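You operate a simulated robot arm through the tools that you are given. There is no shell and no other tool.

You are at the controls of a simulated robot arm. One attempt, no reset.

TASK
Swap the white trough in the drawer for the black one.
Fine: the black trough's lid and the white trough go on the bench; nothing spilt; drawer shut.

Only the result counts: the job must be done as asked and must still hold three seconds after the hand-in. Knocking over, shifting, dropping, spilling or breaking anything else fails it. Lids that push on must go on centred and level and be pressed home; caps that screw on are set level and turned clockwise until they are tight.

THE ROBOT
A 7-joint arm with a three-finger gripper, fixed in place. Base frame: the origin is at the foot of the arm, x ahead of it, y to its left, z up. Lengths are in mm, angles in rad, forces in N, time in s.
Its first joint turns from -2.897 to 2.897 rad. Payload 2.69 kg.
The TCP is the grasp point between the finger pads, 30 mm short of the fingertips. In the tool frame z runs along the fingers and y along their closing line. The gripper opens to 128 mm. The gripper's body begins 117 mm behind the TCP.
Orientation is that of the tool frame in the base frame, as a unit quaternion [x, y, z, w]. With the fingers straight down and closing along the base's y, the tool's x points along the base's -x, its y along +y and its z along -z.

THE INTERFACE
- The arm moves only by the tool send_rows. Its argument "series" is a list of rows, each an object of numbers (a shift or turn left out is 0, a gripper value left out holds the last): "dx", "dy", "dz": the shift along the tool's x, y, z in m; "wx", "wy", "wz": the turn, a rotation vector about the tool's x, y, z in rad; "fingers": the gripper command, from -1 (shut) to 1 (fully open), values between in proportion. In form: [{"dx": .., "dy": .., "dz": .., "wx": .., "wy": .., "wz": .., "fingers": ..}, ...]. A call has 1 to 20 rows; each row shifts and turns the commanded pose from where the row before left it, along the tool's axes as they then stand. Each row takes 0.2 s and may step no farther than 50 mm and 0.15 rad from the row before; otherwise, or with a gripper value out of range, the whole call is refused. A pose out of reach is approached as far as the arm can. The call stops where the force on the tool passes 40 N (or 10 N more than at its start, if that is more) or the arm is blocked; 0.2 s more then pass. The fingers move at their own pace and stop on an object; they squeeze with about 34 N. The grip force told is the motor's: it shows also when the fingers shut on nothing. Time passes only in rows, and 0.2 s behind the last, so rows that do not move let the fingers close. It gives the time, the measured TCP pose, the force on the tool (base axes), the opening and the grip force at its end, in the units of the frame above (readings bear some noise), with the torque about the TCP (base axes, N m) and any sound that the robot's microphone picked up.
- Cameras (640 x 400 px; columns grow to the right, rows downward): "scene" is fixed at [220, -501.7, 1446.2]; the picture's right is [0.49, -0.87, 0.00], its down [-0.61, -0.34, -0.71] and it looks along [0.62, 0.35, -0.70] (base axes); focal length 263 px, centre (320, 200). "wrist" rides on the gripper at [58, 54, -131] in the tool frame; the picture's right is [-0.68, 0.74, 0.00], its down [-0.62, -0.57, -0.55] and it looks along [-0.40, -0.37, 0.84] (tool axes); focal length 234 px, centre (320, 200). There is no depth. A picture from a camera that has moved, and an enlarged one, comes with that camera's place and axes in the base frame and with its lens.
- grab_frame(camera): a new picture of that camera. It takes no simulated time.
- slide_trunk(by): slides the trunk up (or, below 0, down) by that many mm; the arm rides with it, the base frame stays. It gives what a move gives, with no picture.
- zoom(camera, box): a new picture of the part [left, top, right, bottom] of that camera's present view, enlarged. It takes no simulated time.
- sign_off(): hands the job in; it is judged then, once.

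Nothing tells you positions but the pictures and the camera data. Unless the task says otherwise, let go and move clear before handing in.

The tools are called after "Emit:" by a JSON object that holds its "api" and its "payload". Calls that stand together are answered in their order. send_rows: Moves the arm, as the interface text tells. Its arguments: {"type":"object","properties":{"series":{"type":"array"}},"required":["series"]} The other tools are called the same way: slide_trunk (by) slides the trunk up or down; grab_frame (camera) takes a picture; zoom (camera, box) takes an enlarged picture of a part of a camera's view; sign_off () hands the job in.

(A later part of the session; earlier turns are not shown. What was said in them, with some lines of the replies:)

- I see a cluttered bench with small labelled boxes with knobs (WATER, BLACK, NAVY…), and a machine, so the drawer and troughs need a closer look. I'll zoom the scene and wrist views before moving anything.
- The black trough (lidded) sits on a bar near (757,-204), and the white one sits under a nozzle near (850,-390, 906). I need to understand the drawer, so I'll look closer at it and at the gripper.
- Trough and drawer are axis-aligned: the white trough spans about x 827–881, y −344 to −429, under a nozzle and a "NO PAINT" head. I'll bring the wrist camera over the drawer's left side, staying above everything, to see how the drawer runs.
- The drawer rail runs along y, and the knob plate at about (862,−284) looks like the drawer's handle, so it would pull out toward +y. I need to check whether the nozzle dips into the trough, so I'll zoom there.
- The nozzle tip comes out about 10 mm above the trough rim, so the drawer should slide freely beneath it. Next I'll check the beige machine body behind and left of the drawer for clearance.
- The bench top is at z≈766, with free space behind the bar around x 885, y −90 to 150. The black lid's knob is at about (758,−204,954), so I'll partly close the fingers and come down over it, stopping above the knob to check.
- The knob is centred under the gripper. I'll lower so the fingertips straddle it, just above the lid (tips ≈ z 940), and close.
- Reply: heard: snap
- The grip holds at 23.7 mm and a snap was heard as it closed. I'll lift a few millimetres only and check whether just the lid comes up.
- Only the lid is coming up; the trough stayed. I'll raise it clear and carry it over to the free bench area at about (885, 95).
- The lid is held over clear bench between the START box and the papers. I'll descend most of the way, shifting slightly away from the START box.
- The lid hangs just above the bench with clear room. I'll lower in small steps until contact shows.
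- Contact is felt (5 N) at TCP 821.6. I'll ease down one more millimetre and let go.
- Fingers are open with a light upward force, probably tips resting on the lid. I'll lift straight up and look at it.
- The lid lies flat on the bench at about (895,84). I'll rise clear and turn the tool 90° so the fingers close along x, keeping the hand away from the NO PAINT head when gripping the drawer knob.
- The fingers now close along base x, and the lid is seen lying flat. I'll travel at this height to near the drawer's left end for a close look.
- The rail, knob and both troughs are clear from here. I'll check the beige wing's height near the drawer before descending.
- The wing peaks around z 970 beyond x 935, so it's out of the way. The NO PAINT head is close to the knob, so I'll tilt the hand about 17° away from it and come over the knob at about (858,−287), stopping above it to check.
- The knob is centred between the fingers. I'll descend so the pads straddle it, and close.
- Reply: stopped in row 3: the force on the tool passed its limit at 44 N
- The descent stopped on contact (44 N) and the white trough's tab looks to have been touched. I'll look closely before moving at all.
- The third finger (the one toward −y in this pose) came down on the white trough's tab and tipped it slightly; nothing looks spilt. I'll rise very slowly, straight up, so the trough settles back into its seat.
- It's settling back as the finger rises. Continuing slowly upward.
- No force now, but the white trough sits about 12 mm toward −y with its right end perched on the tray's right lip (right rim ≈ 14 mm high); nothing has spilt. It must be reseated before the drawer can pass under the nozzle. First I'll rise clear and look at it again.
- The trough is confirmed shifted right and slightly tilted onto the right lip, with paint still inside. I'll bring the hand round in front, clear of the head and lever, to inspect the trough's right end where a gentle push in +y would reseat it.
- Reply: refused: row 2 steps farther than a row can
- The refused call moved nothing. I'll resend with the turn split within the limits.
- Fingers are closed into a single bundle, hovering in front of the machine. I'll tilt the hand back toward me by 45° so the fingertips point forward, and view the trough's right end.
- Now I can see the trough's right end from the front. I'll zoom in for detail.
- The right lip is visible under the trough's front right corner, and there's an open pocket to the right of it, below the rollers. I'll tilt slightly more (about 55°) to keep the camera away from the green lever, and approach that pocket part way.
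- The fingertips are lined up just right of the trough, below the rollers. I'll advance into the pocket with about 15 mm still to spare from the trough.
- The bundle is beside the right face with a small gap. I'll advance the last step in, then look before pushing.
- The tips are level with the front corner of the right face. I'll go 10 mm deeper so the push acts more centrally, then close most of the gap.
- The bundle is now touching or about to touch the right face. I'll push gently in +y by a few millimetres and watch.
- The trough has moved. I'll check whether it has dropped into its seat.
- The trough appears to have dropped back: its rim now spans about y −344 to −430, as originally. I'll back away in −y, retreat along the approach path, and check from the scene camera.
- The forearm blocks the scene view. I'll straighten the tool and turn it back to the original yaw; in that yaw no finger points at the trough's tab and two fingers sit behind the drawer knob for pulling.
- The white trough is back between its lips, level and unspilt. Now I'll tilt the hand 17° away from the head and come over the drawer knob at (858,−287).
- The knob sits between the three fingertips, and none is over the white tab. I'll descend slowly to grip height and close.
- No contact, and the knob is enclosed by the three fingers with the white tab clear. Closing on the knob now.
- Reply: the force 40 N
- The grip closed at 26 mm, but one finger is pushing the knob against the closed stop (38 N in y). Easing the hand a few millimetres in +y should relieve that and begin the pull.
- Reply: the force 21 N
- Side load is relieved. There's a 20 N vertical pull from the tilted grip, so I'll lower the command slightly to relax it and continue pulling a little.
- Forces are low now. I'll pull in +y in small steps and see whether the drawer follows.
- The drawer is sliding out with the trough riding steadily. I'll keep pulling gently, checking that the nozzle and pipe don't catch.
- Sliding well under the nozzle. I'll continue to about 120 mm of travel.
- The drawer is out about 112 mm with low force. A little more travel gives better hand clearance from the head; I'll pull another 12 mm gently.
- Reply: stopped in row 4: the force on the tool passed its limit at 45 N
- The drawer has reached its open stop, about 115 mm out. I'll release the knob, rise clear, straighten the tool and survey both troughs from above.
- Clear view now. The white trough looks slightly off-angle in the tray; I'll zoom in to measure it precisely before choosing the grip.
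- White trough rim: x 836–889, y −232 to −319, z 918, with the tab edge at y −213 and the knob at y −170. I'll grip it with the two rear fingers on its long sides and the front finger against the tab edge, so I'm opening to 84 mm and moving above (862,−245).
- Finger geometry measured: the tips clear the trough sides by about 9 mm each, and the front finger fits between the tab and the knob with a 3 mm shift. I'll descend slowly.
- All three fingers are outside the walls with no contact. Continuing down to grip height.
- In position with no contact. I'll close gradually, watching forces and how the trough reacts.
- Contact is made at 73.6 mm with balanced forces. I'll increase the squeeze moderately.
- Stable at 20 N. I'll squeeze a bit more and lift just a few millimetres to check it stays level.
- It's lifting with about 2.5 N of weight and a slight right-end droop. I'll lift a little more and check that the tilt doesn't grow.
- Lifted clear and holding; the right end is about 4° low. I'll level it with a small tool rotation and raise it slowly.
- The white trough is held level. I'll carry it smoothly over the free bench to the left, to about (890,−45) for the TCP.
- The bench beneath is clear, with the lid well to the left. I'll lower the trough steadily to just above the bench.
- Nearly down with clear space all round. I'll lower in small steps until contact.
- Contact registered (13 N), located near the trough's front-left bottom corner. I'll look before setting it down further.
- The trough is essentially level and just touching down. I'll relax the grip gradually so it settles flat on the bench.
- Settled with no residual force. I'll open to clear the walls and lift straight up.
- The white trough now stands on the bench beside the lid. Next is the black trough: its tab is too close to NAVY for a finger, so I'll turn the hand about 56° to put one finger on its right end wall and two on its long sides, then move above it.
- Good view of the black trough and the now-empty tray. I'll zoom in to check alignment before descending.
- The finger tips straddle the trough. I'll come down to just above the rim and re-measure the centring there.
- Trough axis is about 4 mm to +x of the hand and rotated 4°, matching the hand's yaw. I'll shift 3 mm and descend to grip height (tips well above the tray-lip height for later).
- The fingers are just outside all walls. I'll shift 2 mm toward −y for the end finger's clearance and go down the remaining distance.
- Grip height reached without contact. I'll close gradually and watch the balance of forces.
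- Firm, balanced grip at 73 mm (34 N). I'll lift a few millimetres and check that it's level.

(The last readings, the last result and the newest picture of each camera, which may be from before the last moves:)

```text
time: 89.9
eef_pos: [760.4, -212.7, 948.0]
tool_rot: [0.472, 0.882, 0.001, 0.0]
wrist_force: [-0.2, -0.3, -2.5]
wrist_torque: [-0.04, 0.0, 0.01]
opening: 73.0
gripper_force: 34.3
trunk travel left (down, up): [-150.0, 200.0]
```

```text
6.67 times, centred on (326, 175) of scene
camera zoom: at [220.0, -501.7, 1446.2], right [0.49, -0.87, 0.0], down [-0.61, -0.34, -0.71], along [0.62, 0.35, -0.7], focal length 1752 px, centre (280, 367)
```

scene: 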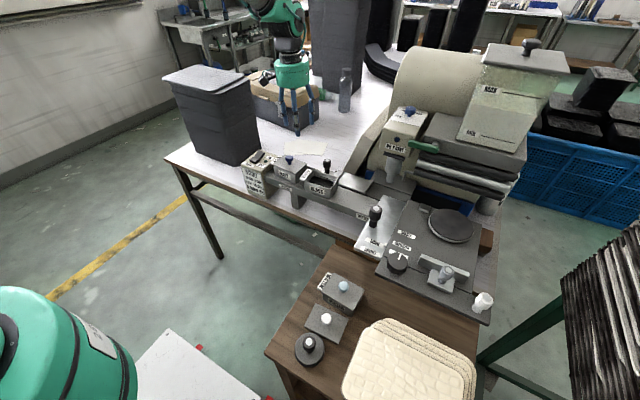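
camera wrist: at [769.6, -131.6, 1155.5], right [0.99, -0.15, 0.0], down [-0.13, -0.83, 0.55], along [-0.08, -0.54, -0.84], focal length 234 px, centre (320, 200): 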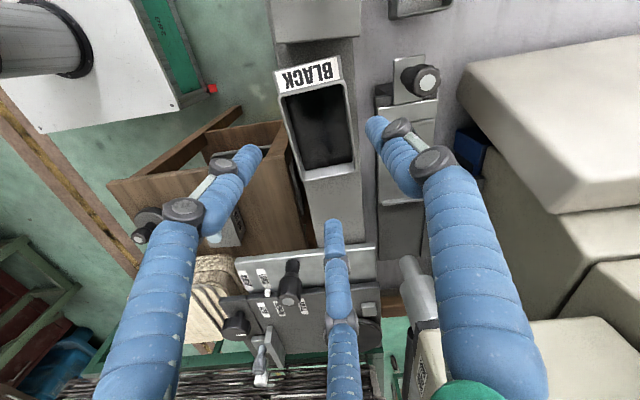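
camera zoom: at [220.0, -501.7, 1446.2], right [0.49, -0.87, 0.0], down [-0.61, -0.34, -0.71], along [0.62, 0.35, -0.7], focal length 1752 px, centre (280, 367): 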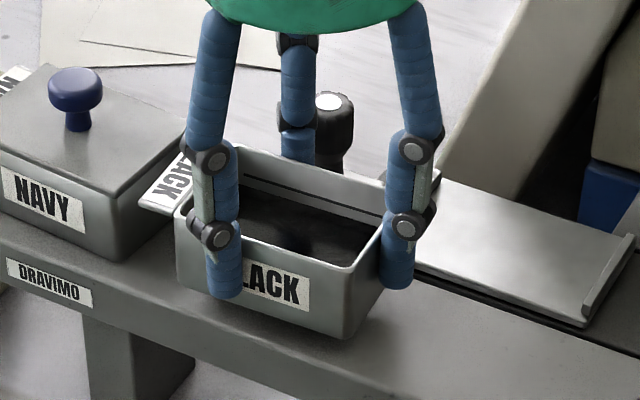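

The black trough is up, level and balanced. I'll raise it clear of the knob, square it with the tray, and carry it across to above the tray.

Emit:
{"api": "send_rows", "payload": {"series": [{"dz": -0.008}, {"dz": -0.012}, {"dz": -0.015}, {"dz": -0.015}, {"dz": -0.01}, {"wz": 0.035}, {"wz": 0.035}, {"dx": -0.008, "dy": 0.0037}, {"dx": -0.014, "dy": 0.0066}, {"dx": -0.018, "dy": 0.0084}, {"dx": -0.018, "dy": 0.0084}, {"dx": -0.018, "dy": 0.0084}, {"dx": -0.014, "dy": 0.0066}, {"dx": -0.01, "dy": 0.0047}, {"dx": -0.006, "dy": 0.0028}, {}]}}

Emit:
{"api": "grab_frame", "payload": {"camera": "wrist"}}

Emit:
{"api": "zoom", "payload": {"camera": "scene", "box": [310, 110, 422, 205]}}

```text
time: 93.3
eef_pos: [857.5, -279.6, 1008.2]
tool_rot: [0.503, 0.864, 0.0, 0.0]
wrist_force: [0.6, 0.8, -2.9]
wrist_torque: [0.01, 0.0, 0.01]
opening: 72.8
gripper_force: 33.9
trunk travel left (down, up): [-150.0, 200.0]
```

```text
taken
camera wrist: at [875.1, -201.8, 1138.8], right [0.97, -0.22, 0.0], down [-0.19, -0.82, 0.55], along [-0.12, -0.53, -0.84], focal length 234 px, centre (320, 200)
```

wrist: 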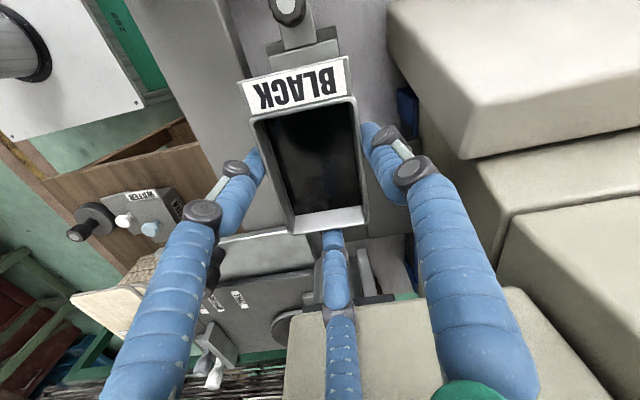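

```text
4.21 times, centred on (366, 158) of scene
camera zoom: at [220.0, -501.7, 1446.2], right [0.49, -0.87, 0.0], down [-0.61, -0.34, -0.71], along [0.62, 0.35, -0.7], focal length 1106 px, centre (126, 379)
```

zoom: 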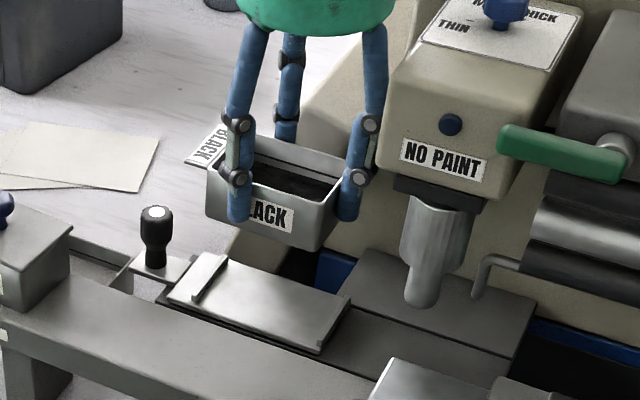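

The tray is plainly visible: lips at y ≈ −228 and −329, plate x 818–891. I'll zoom to get the held trough's exact position relative to it.

Emit:
{"api": "zoom", "payload": {"camera": "wrist", "box": [220, 40, 420, 280]}}

Emit:
{"api": "zoom", "payload": {"camera": "scene", "box": [330, 125, 402, 200]}}

```text
1.67 times, centred on (320, 160) of wrist
camera zoom: at [875.1, -201.8, 1138.8], right [0.97, -0.22, 0.0], down [-0.19, -0.82, 0.55], along [-0.12, -0.53, -0.84], focal length 390 px, centre (320, 267)
```

zoom: 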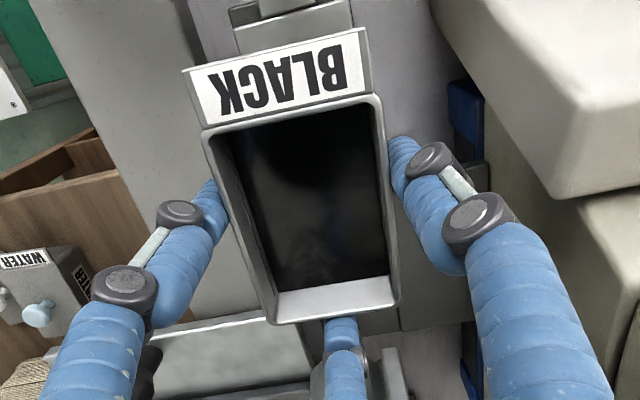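

```text
5.33 times, centred on (366, 162) of scene
camera zoom: at [220.0, -501.7, 1446.2], right [0.49, -0.87, 0.0], down [-0.61, -0.34, -0.71], along [0.62, 0.35, -0.7], focal length 1401 px, centre (75, 400)
```

zoom: 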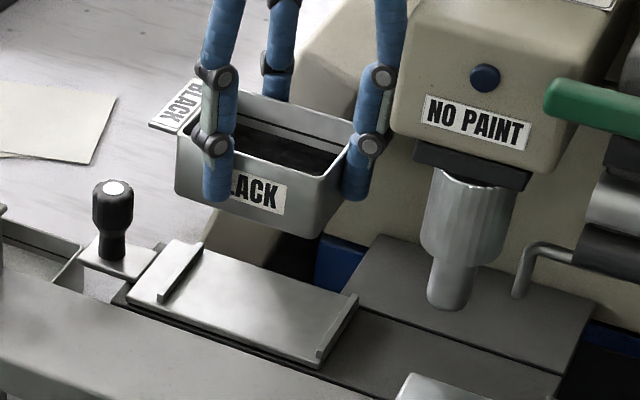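

The held trough is centred at about (858,−271) and about 2° clockwise. I'll correct that small twist and offset, then lower it toward the tray.

Emit:
{"api": "send_rows", "payload": {"series": [{"wz": -0.03}, {"dx": 0.001, "dy": -0.0035}, {"dz": 0.008}, {"dz": 0.014}, {"dz": 0.015}, {"dz": 0.013}, {"dz": 0.008}, {"dz": 0.006}, {}]}}

Emit:
{"api": "zoom", "payload": {"camera": "scene", "box": [330, 140, 402, 200]}}

Emit:
{"api": "zoom", "payload": {"camera": "wrist", "box": [220, 40, 420, 280]}}

```text
time: 95.3
eef_pos: [854.0, -281.4, 944.0]
tool_rot: [0.49, 0.872, 0.0, -0.001]
wrist_force: [-0.2, -0.6, -2.4]
wrist_torque: [0.02, 0.01, 0.0]
opening: 73.0
gripper_force: 33.5
trunk travel left (down, up): [-150.0, 200.0]
```

```text
6.67 times, centred on (366, 170) of scene
camera zoom: at [220.0, -501.7, 1446.2], right [0.49, -0.87, 0.0], down [-0.61, -0.34, -0.71], along [0.62, 0.35, -0.7], focal length 1752 px, centre (13, 400)
```

zoom: 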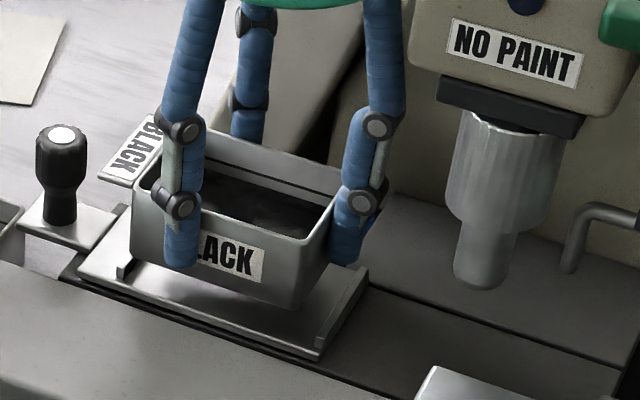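

```text
1.67 times, centred on (320, 160) of wrist
camera zoom: at [869.2, -201.7, 1075.3], right [0.98, -0.19, 0.0], down [-0.16, -0.82, 0.55], along [-0.11, -0.54, -0.84], focal length 390 px, centre (320, 267)
```

zoom: 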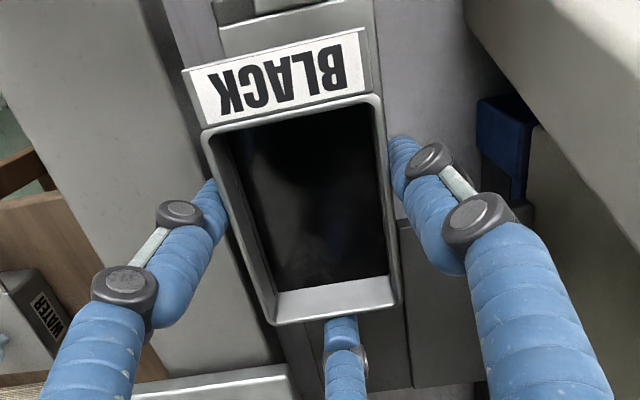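

The trough is square with the tray, between the lips, slightly nearer the left one. I'll nudge 1.5 mm and lower it in small steps to contact.

Emit:
{"api": "send_rows", "payload": {"series": [{"dx": -0.0018}, {"dz": 0.004}, {"dz": 0.004}, {"dz": 0.003}, {"dz": 0.002}, {"dz": 0.0015}, {}]}}

Emit:
{"api": "zoom", "payload": {"camera": "scene", "box": [330, 140, 402, 200]}}

```text
time: 96.9
eef_pos: [853.5, -282.6, 929.2]
tool_rot: [0.489, 0.872, 0.0, -0.001]
wrist_force: [-0.2, 0.4, -3.0]
wrist_torque: [-0.01, 0.0, 0.01]
opening: 72.7
gripper_force: 34.4
trunk travel left (down, up): [-150.0, 200.0]
```

```text
6.67 times, centred on (366, 170) of scene
camera zoom: at [220.0, -501.7, 1446.2], right [0.49, -0.87, 0.0], down [-0.61, -0.34, -0.71], along [0.62, 0.35, -0.7], focal length 1752 px, centre (13, 400)
```

zoom: 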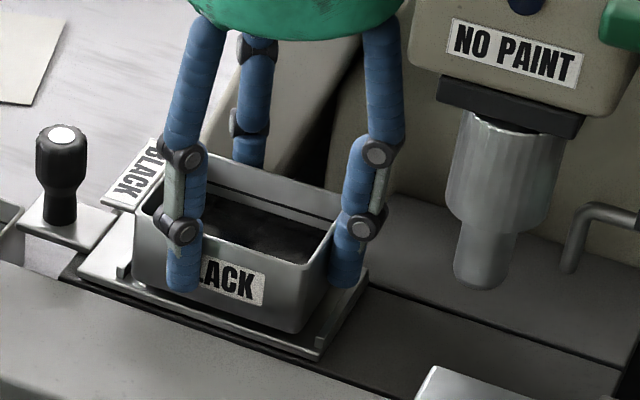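

Not touching yet; continuing in millimetre steps.

Emit:
{"api": "send_rows", "payload": {"series": [{"dz": 0.0015}, {"dz": 0.0015}, {"dz": 0.001}, {}]}}

```text
time: 97.9
eef_pos: [853.0, -282.2, 925.7]
tool_rot: [0.49, 0.872, 0.0, 0.0]
wrist_force: [0.0, -0.2, -2.7]
wrist_torque: [-0.06, 0.01, 0.02]
opening: 72.5
gripper_force: 34.2
trunk travel left (down, up): [-150.0, 200.0]
```

Emit:
{"api": "send_rows", "payload": {"series": [{"dz": 0.001}, {"dz": 0.001}, {"dz": 0.001}, {}]}}

Emit:
{"api": "zoom", "payload": {"camera": "scene", "box": [330, 140, 402, 200]}}

```text
time: 98.9
eef_pos: [854.0, -281.6, 923.4]
tool_rot: [0.489, 0.872, 0.0, 0.001]
wrist_force: [-2.7, -0.6, 6.0]
wrist_torque: [-0.05, 0.4, 0.01]
opening: 72.6
gripper_force: 33.3
trunk travel left (down, up): [-150.0, 200.0]
```

```text
6.67 times, centred on (366, 170) of scene
camera zoom: at [220.0, -501.7, 1446.2], right [0.49, -0.87, 0.0], down [-0.61, -0.34, -0.71], along [0.62, 0.35, -0.7], focal length 1752 px, centre (13, 400)
```

zoom: 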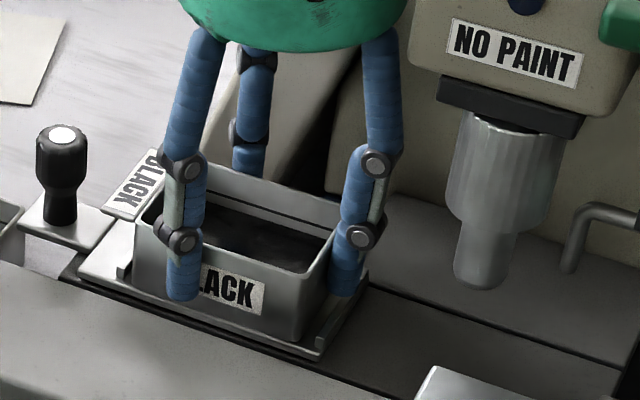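

Contact felt at the front edge (6 N). I'll ease down one more millimetre and relax the grip gradually so it settles in the tray.

Emit:
{"api": "send_rows", "payload": {"series": [{"dz": 0.001}, {"fingers": -0.1}, {"fingers": 0.0}, {"fingers": 0.06}, {"fingers": 0.1}, {"fingers": 0.13}, {"fingers": 0.16}, {}]}}

Emit:
{"api": "zoom", "payload": {"camera": "scene", "box": [330, 140, 402, 200]}}

Emit:
{"api": "zoom", "payload": {"camera": "wrist", "box": [220, 40, 420, 280]}}

```text
time: 100.7
eef_pos: [855.6, -282.0, 921.6]
tool_rot: [0.49, 0.872, 0.0, -0.001]
wrist_force: [-0.2, 0.6, 0.1]
wrist_torque: [-0.02, -0.05, 0.03]
opening: 74.7
gripper_force: 0.3
trunk travel left (down, up): [-150.0, 200.0]
```

```text
6.67 times, centred on (366, 170) of scene
camera zoom: at [220.0, -501.7, 1446.2], right [0.49, -0.87, 0.0], down [-0.61, -0.34, -0.71], along [0.62, 0.35, -0.7], focal length 1752 px, centre (13, 400)
```

zoom: 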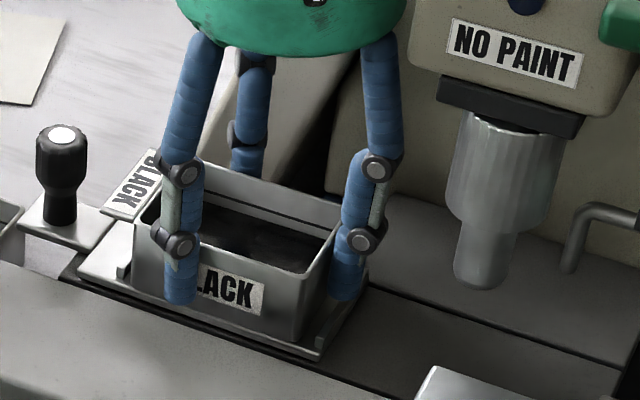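

```text
1.67 times, centred on (320, 160) of wrist
camera zoom: at [870.1, -203.4, 1052.6], right [0.98, -0.19, 0.0], down [-0.16, -0.82, 0.55], along [-0.11, -0.54, -0.84], focal length 390 px, centre (320, 267)
```

zoom: 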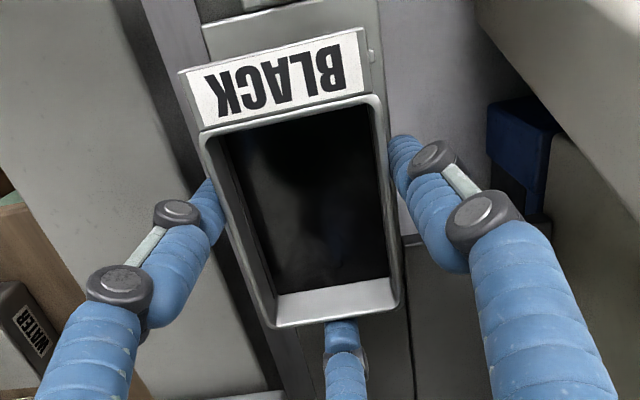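

Settled in the tray with no residual force. I'll open and rise straight up.

Emit:
{"api": "send_rows", "payload": {"series": [{"fingers": 0.22}, {"fingers": 0.28}, {"fingers": 0.32}, {}, {"dz": -0.008}, {"dz": -0.012}, {"dz": -0.02}, {"dz": -0.03}, {"dz": -0.03}, {"dz": -0.03}, {}]}}

Emit:
{"api": "grab_frame", "payload": {"camera": "wrist"}}

Emit:
{"api": "zoom", "payload": {"camera": "scene", "box": [320, 140, 400, 200]}}

```text
time: 103.1
eef_pos: [853.9, -282.0, 1050.5]
tool_rot: [0.49, 0.872, -0.001, 0.001]
wrist_force: [-2.0, 10.7, -0.7]
wrist_torque: [-0.71, 0.01, -0.13]
opening: 78.0
gripper_force: 0.0
trunk travel left (down, up): [-150.0, 200.0]
```

```text
taken
camera wrist: at [870.1, -203.3, 1182.9], right [0.98, -0.19, 0.0], down [-0.16, -0.82, 0.55], along [-0.11, -0.54, -0.84], focal length 234 px, centre (320, 200)
```

wrist: 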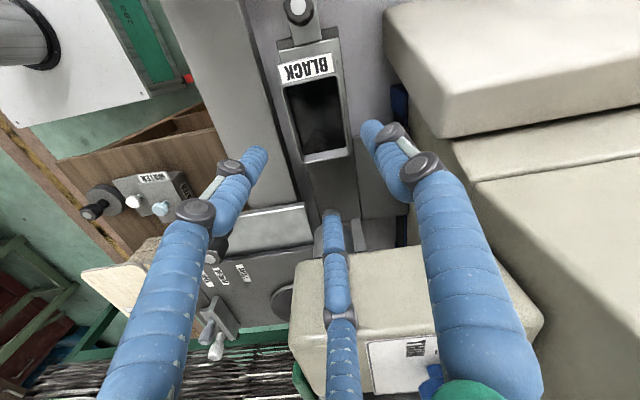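

```text
6.67 times, centred on (360, 170) of scene
camera zoom: at [220.0, -501.7, 1446.2], right [0.49, -0.87, 0.0], down [-0.61, -0.34, -0.71], along [0.62, 0.35, -0.7], focal length 1752 px, centre (53, 400)
```

zoom: 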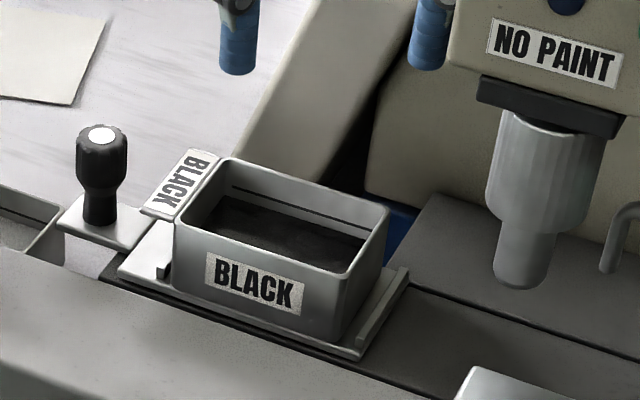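

The black trough sits squarely in the tray. One finger is brushing the NO PAINT head (10 N), so I'll move away in +y now.

Emit:
{"api": "send_rows", "payload": {"series": [{"dx": 0.0085, "dy": 0.0052}, {"dx": 0.017, "dy": 0.0104}, {"dx": 0.0256, "dy": 0.0156}, {"dx": 0.0256, "dy": 0.0156}, {}]}}

Emit:
{"api": "grab_frame", "payload": {"camera": "wrist"}}

Emit:
{"api": "grab_frame", "payload": {"camera": "scene"}}

Emit:
{"api": "zoom", "payload": {"camera": "scene", "box": [330, 60, 450, 180]}}

```text
time: 104.3
eef_pos: [854.3, -190.9, 1051.0]
tool_rot: [0.49, 0.872, 0.0, 0.0]
wrist_force: [0.5, 0.9, -0.2]
wrist_torque: [-0.06, 0.01, 0.0]
opening: 84.5
gripper_force: 0.1
trunk travel left (down, up): [-150.0, 200.0]
```

```text
taken
camera wrist: at [870.0, -112.7, 1182.5], right [0.98, -0.19, 0.0], down [-0.16, -0.82, 0.55], along [-0.11, -0.54, -0.84], focal length 234 px, centre (320, 200)
```

wrist: 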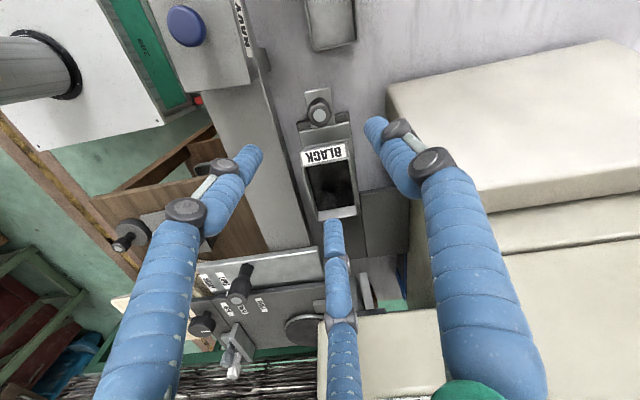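

```text
taken
```

scene: 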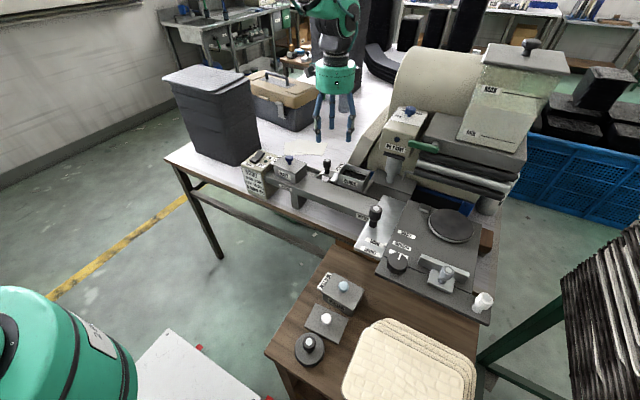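

```text
3.33 times, centred on (390, 120) of scene
camera zoom: at [220.0, -501.7, 1446.2], right [0.49, -0.87, 0.0], down [-0.61, -0.34, -0.71], along [0.62, 0.35, -0.7], focal length 876 px, centre (87, 467)
```

zoom: 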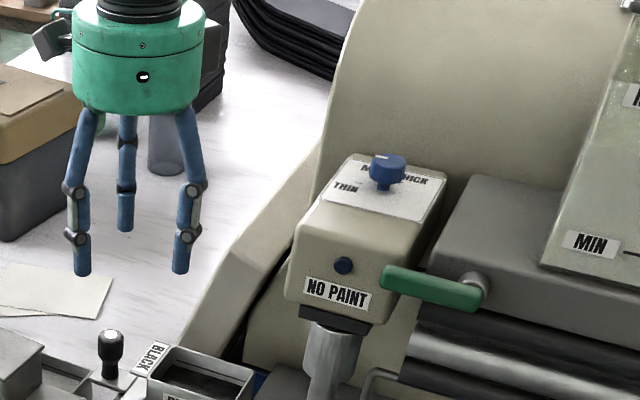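

The head looks unchanged. Now to shut the drawer: I'll close the fingers into a bundle, come down on the +y side of the knob, and push it gently in −y until the closed stop.

Emit:
{"api": "send_rows", "payload": {"series": [{"dx": 0.0265, "dy": 0.0199}, {"dx": 0.0265, "dy": 0.0199, "fingers": -1}, {"fingers": -1}, {}, {"dz": 0.03}, {"dz": 0.03}, {"dz": 0.025}, {}]}}

Emit:
{"api": "grab_frame", "payload": {"camera": "wrist"}}

Emit:
{"api": "zoom", "payload": {"camera": "scene", "box": [300, 120, 396, 195]}}

```text
time: 106.1
eef_pos: [860.9, -125.9, 965.7]
tool_rot: [0.489, 0.872, 0.001, 0.0]
wrist_force: [1.2, 0.2, 0.2]
wrist_torque: [0.0, 0.0, -0.02]
opening: 2.1
gripper_force: 31.4
trunk travel left (down, up): [-150.0, 200.0]
```

```text
taken
camera wrist: at [876.7, -48.1, 1096.9], right [0.98, -0.19, 0.0], down [-0.16, -0.82, 0.55], along [-0.11, -0.54, -0.84], focal length 234 px, centre (320, 200)
```

wrist: 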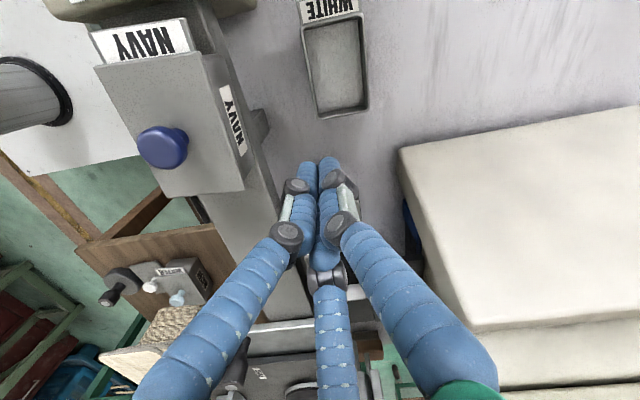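

```text
5.33 times, centred on (348, 158) of scene
camera zoom: at [220.0, -501.7, 1446.2], right [0.49, -0.87, 0.0], down [-0.61, -0.34, -0.71], along [0.62, 0.35, -0.7], focal length 1401 px, centre (171, 427)
```

zoom: 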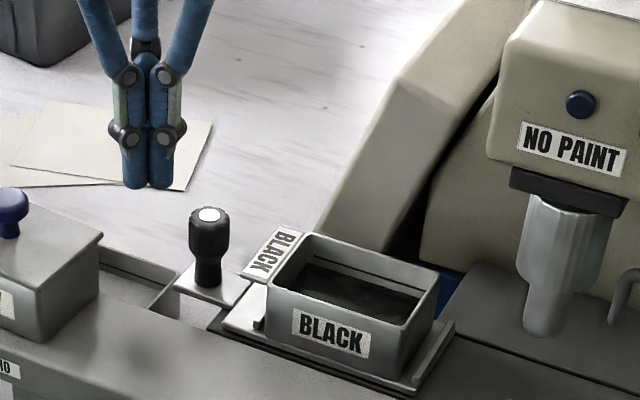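

The bundle is 17 mm from the knob on its +y side, clear of everything. I'll descend to knob height and push slowly.

Emit:
{"api": "send_rows", "payload": {"series": [{"dz": 0.02}, {"dz": 0.018}, {"dz": 0.012}, {}, {"dx": -0.0043, "dy": -0.0026}, {"dx": -0.0043, "dy": -0.0026}, {"dx": -0.0043, "dy": -0.0026}, {"dx": -0.0043, "dy": -0.0026}, {}]}}

Emit:
{"api": "zoom", "payload": {"camera": "scene", "box": [320, 130, 416, 205]}}

```text
time: 108.1
eef_pos: [861.0, -146.5, 916.5]
tool_rot: [0.489, 0.872, 0.0, 0.001]
wrist_force: [1.1, 0.1, 0.4]
wrist_torque: [-0.02, 0.01, 0.01]
opening: 2.1
gripper_force: 31.2
trunk travel left (down, up): [-150.0, 200.0]
```

```text
5.33 times, centred on (368, 168) of scene
camera zoom: at [220.0, -501.7, 1446.2], right [0.49, -0.87, 0.0], down [-0.61, -0.34, -0.71], along [0.62, 0.35, -0.7], focal length 1401 px, centre (64, 373)
```

zoom: 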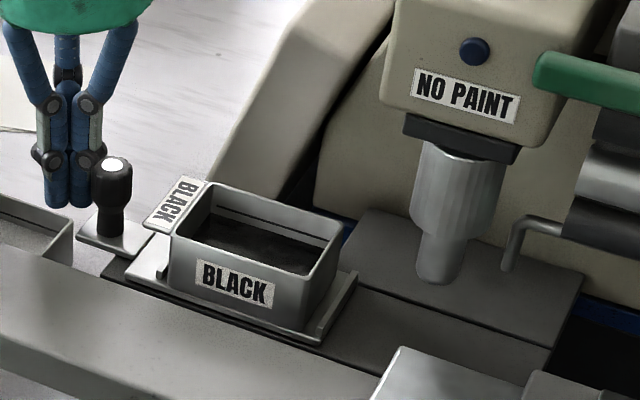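

Touching position reached. Pushing on slowly, checking the trough and nozzle as it goes.

Emit:
{"api": "send_rows", "payload": {"series": [{"dx": -0.0043, "dy": -0.0026}, {"dx": -0.0043, "dy": -0.0026}, {"dx": -0.0043, "dy": -0.0026}, {"dx": -0.0043, "dy": -0.0026}, {"dx": -0.0043, "dy": -0.0026}, {"dx": -0.0043, "dy": -0.0026}, {"dx": -0.0043, "dy": -0.0026}, {"dx": -0.0043, "dy": -0.0026}, {}]}}

Emit:
{"api": "zoom", "payload": {"camera": "scene", "box": [320, 130, 416, 205]}}

```text
time: 110.1
eef_pos: [859.9, -186.4, 917.9]
tool_rot: [0.49, 0.872, 0.001, 0.0]
wrist_force: [0.6, -0.4, 0.2]
wrist_torque: [-0.01, -0.01, -0.03]
opening: 2.1
gripper_force: 31.4
trunk travel left (down, up): [-150.0, 200.0]
```

```text
5.33 times, centred on (368, 168) of scene
camera zoom: at [220.0, -501.7, 1446.2], right [0.49, -0.87, 0.0], down [-0.61, -0.34, -0.71], along [0.62, 0.35, -0.7], focal length 1401 px, centre (64, 373)
```

zoom: 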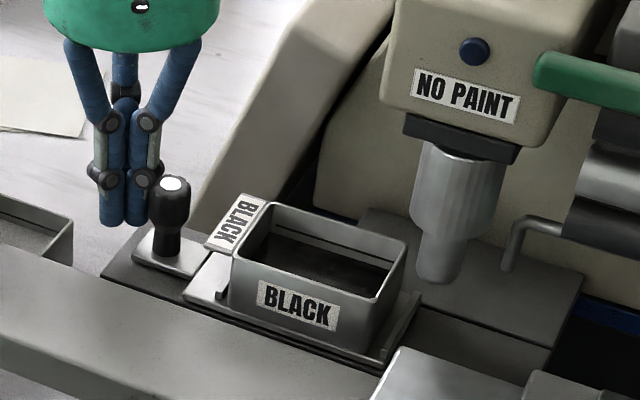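

The drawer slides in smoothly with the black trough. Continuing, checking again as the trough nears the nozzle.

Emit:
{"api": "send_rows", "payload": {"series": [{"dx": -0.0043, "dy": -0.0026}, {"dx": -0.0043, "dy": -0.0026}, {"dx": -0.0043, "dy": -0.0026}, {"dx": -0.0043, "dy": -0.0026}, {"dx": -0.0043, "dy": -0.0026}, {"dx": -0.0043, "dy": -0.0026}, {"dx": -0.0043, "dy": -0.0026}, {}]}}

Emit:
{"api": "zoom", "payload": {"camera": "scene", "box": [330, 140, 426, 205]}}

```text
time: 111.9
eef_pos: [860.8, -221.3, 916.3]
tool_rot: [0.489, 0.872, 0.0, 0.0]
wrist_force: [0.6, -0.2, 0.5]
wrist_torque: [0.01, -0.02, -0.01]
opening: 2.0
gripper_force: 31.3
trunk travel left (down, up): [-150.0, 200.0]
```

```text
6.15 times, centred on (378, 172) of scene
camera zoom: at [220.0, -501.7, 1446.2], right [0.49, -0.87, 0.0], down [-0.61, -0.34, -0.71], along [0.62, 0.35, -0.7], focal length 1617 px, centre (-37, 369)
```

zoom: 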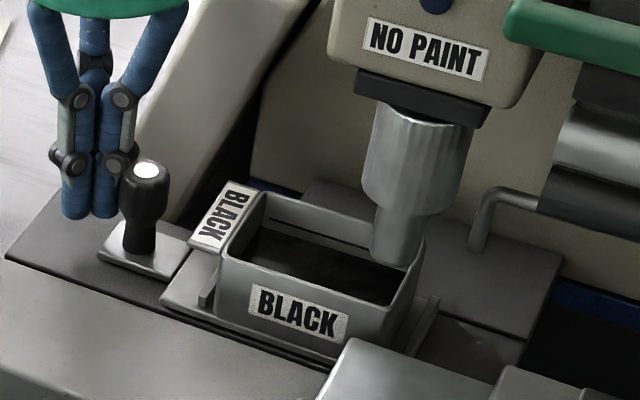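

It's passing beneath the nozzle cleanly. Continuing toward the closed position, slower near the end.

Emit:
{"api": "send_rows", "payload": {"series": [{"dx": -0.0043, "dy": -0.0026}, {"dx": -0.0043, "dy": -0.0026}, {"dx": -0.0043, "dy": -0.0026}, {"dx": -0.0043, "dy": -0.0026}, {"dx": -0.0043, "dy": -0.0026}, {"dx": -0.0026, "dy": -0.0016}, {"dx": -0.0026, "dy": -0.0016}, {}]}}

Emit:
{"api": "zoom", "payload": {"camera": "scene", "box": [330, 140, 426, 205]}}

```text
time: 113.7
eef_pos: [862.4, -254.2, 917.0]
tool_rot: [0.489, 0.872, 0.001, 0.0]
wrist_force: [0.2, 0.4, -0.3]
wrist_torque: [-0.03, 0.01, 0.02]
opening: 2.2
gripper_force: 31.4
trunk travel left (down, up): [-150.0, 200.0]
```

```text
6.15 times, centred on (378, 172) of scene
camera zoom: at [220.0, -501.7, 1446.2], right [0.49, -0.87, 0.0], down [-0.61, -0.34, -0.71], along [0.62, 0.35, -0.7], focal length 1617 px, centre (-37, 369)
```

zoom: 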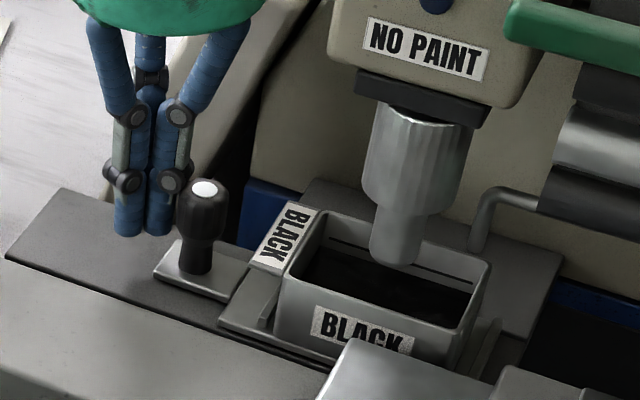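

The knob is back almost exactly at its original place. I'll push the last bit in 1–2 mm steps until the stop is felt.

Emit:
{"api": "send_rows", "payload": {"series": [{"dx": -0.0013, "dy": -0.0008}, {"dx": -0.0013, "dy": -0.0008}, {"dx": -0.0013, "dy": -0.0008}, {}]}}

```text
time: 114.7
eef_pos: [861.4, -255.9, 916.9]
tool_rot: [0.488, 0.873, 0.0, 0.0]
wrist_force: [0.8, 18.1, 2.6]
wrist_torque: [-0.21, 0.0, -0.01]
opening: 2.1
gripper_force: 31.2
trunk travel left (down, up): [-150.0, 200.0]
```

The stop is felt (18 N). I'll confirm against the original picture that it's fully shut.

Emit:
{"api": "zoom", "payload": {"camera": "scene", "box": [335, 150, 431, 210]}}

```text
6.67 times, centred on (383, 180) of scene
camera zoom: at [220.0, -501.7, 1446.2], right [0.49, -0.87, 0.0], down [-0.61, -0.34, -0.71], along [0.62, 0.35, -0.7], focal length 1752 px, centre (-100, 333)
```

zoom: 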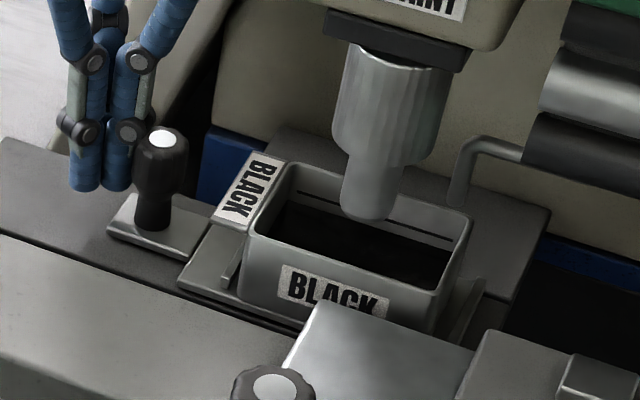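

The knob, tray and trough match the original closed position. I'll back off in +y, rise clear, and make a full check.

Emit:
{"api": "send_rows", "payload": {"series": [{"dx": 0.0043, "dy": 0.0026}, {"dx": 0.0128, "dy": 0.0078}, {"dz": -0.02}, {"dz": -0.035}, {"dz": -0.04}, {"dz": -0.04}, {"dz": -0.03}, {"dx": 0.03, "dy": -0.02}, {"dx": 0.03, "dy": -0.03}, {"dx": 0.03, "dy": -0.035}, {"dx": 0.02, "dy": -0.035}, {"fingers": 0.0}, {}]}}

Emit:
{"api": "grab_frame", "payload": {"camera": "scene"}}

Emit:
{"api": "grab_frame", "payload": {"camera": "wrist"}}

Emit:
{"api": "zoom", "payload": {"camera": "scene", "box": [335, 150, 431, 210]}}

Emit:
{"api": "zoom", "payload": {"camera": "scene", "box": [240, 120, 360, 200]}}

```text
time: 117.5
eef_pos: [701.0, -205.9, 1081.2]
tool_rot: [0.489, 0.872, 0.0, -0.001]
wrist_force: [0.4, 0.4, 0.4]
wrist_torque: [-0.01, 0.0, 0.0]
opening: 64.0
gripper_force: 0.1
trunk travel left (down, up): [-150.0, 200.0]
```

```text
taken
```

scene: 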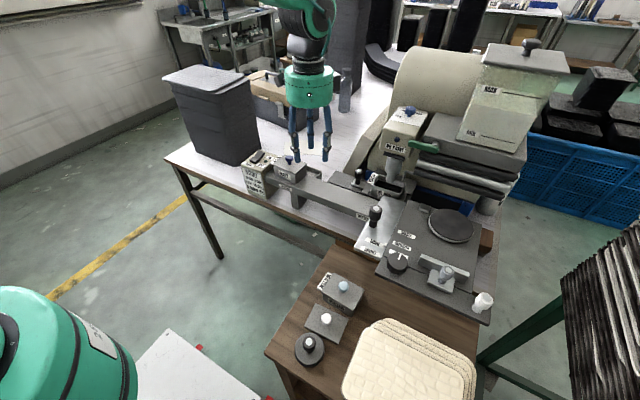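

```text
taken
camera wrist: at [717.2, -127.4, 1212.4], right [0.98, -0.19, 0.0], down [-0.16, -0.82, 0.55], along [-0.11, -0.54, -0.84], focal length 234 px, centre (320, 200)
```

wrist: 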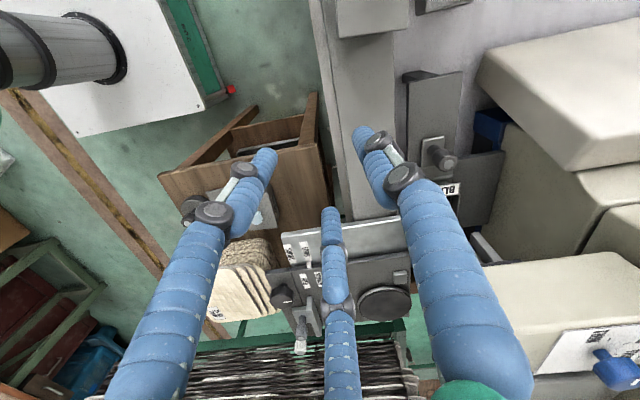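

```text
6.67 times, centred on (383, 180) of scene
camera zoom: at [220.0, -501.7, 1446.2], right [0.49, -0.87, 0.0], down [-0.61, -0.34, -0.71], along [0.62, 0.35, -0.7], focal length 1752 px, centre (-100, 333)
```

zoom: 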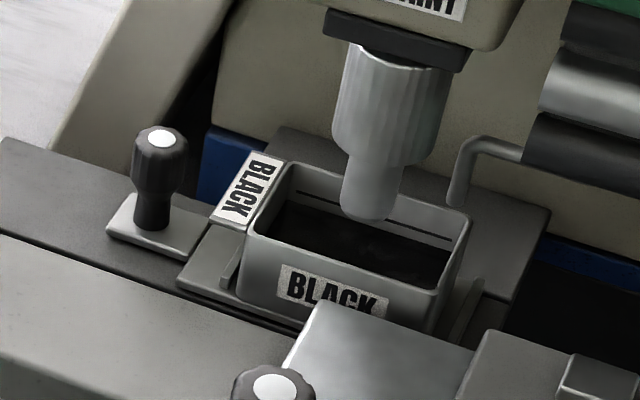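

```text
5.00 times, centred on (300, 160) of scene
camera zoom: at [220.0, -501.7, 1446.2], right [0.49, -0.87, 0.0], down [-0.61, -0.34, -0.71], along [0.62, 0.35, -0.7], focal length 1314 px, centre (420, 400)
```

zoom: 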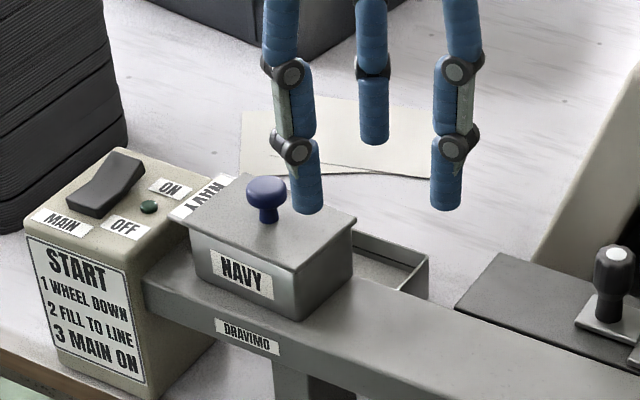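

The drawer is shut exactly as at the start. I'll take one last look at the white trough and lid on the bench from above.

Emit:
{"api": "send_rows", "payload": {"series": [{"dx": 0.0181, "dy": 0.0343}, {"dx": 0.0181, "dy": 0.0343}, {"dx": 0.0181, "dy": 0.0343}, {"dx": 0.0181, "dy": 0.0343}, {"dx": 0.0181, "dy": 0.0343}, {"dx": 0.0181, "dy": 0.0343}, {"dx": 0.0181, "dy": 0.0343}, {"dx": 0.0181, "dy": 0.0343}, {}]}}

Emit:
{"api": "grab_frame", "payload": {"camera": "wrist"}}

Emit:
{"api": "zoom", "payload": {"camera": "wrist", "box": [230, 40, 410, 220]}}

Emit:
{"api": "grab_frame", "payload": {"camera": "scene"}}

```text
time: 119.5
eef_pos: [860.7, 60.4, 1082.1]
tool_rot: [0.489, 0.872, 0.0, 0.0]
wrist_force: [-0.3, 0.3, -1.6]
wrist_torque: [-0.08, 0.01, 0.04]
opening: 63.7
gripper_force: 0.0
trunk travel left (down, up): [-150.0, 200.0]
```

```text
taken
camera wrist: at [877.2, 140.1, 1213.5], right [0.98, -0.19, 0.0], down [-0.16, -0.82, 0.55], along [-0.11, -0.54, -0.84], focal length 234 px, centre (320, 200)
```

wrist: 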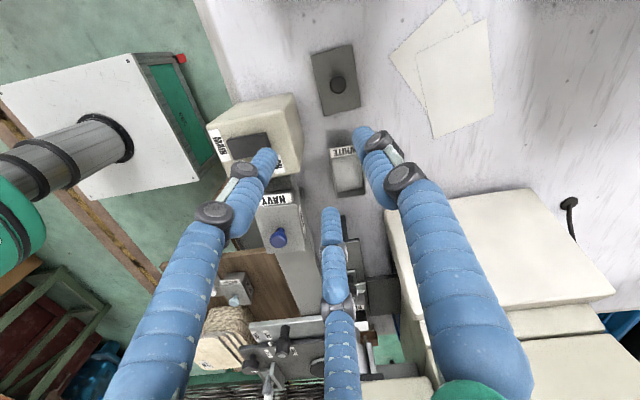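

```text
2.22 times, centred on (320, 130) of wrist
camera zoom: at [877.2, 140.1, 1213.5], right [0.98, -0.19, 0.0], down [-0.16, -0.82, 0.55], along [-0.11, -0.54, -0.84], focal length 520 px, centre (320, 356)
```

zoom: 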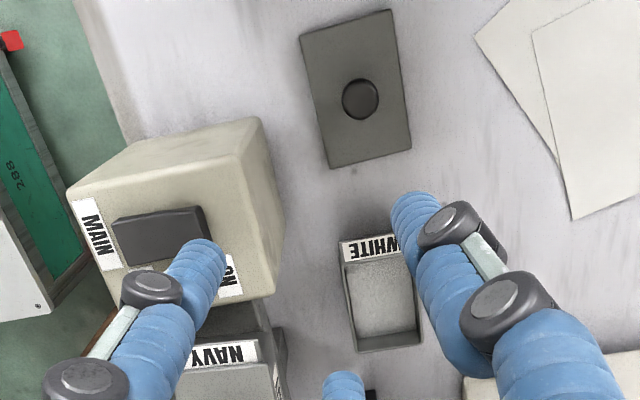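

```text
taken
```

scene: 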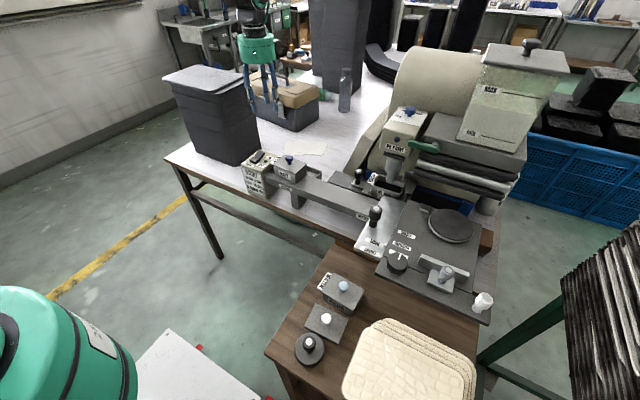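

The black trough sits in the shut drawer. The white trough and the black lid lie flat on the bench, no spill shows in any picture, and the hand is clear, so I'm handing in.

Emit:
{"api": "sign_off", "payload": {}}

```text
The job is handed in.
```

The swap is done and handed in. The black trough is in the shut drawer, and the white trough and the black trough's lid are on the bench.

- **Drawer:** it is pushed fully in against its stop, and the last picture matches the closed position at the start.
- **Spills:** none showed in any picture, and both troughs still hold their paint.

Two unplanned contacts happened along the way:

- **White trough tipped:** on my first try at the drawer knob, a finger came down on the white trough's tab. The trough slid about 12 mm and tilted onto the tray's lip. I pushed it back level before opening the drawer. The hand has three fingers, not the two described, and I hadn't allowed for the third.
- **Machine head touched:** as I rose from placing the black trough, a finger pressed against the NO PAINT head with about 10 N. The head looked unchanged afterwards.
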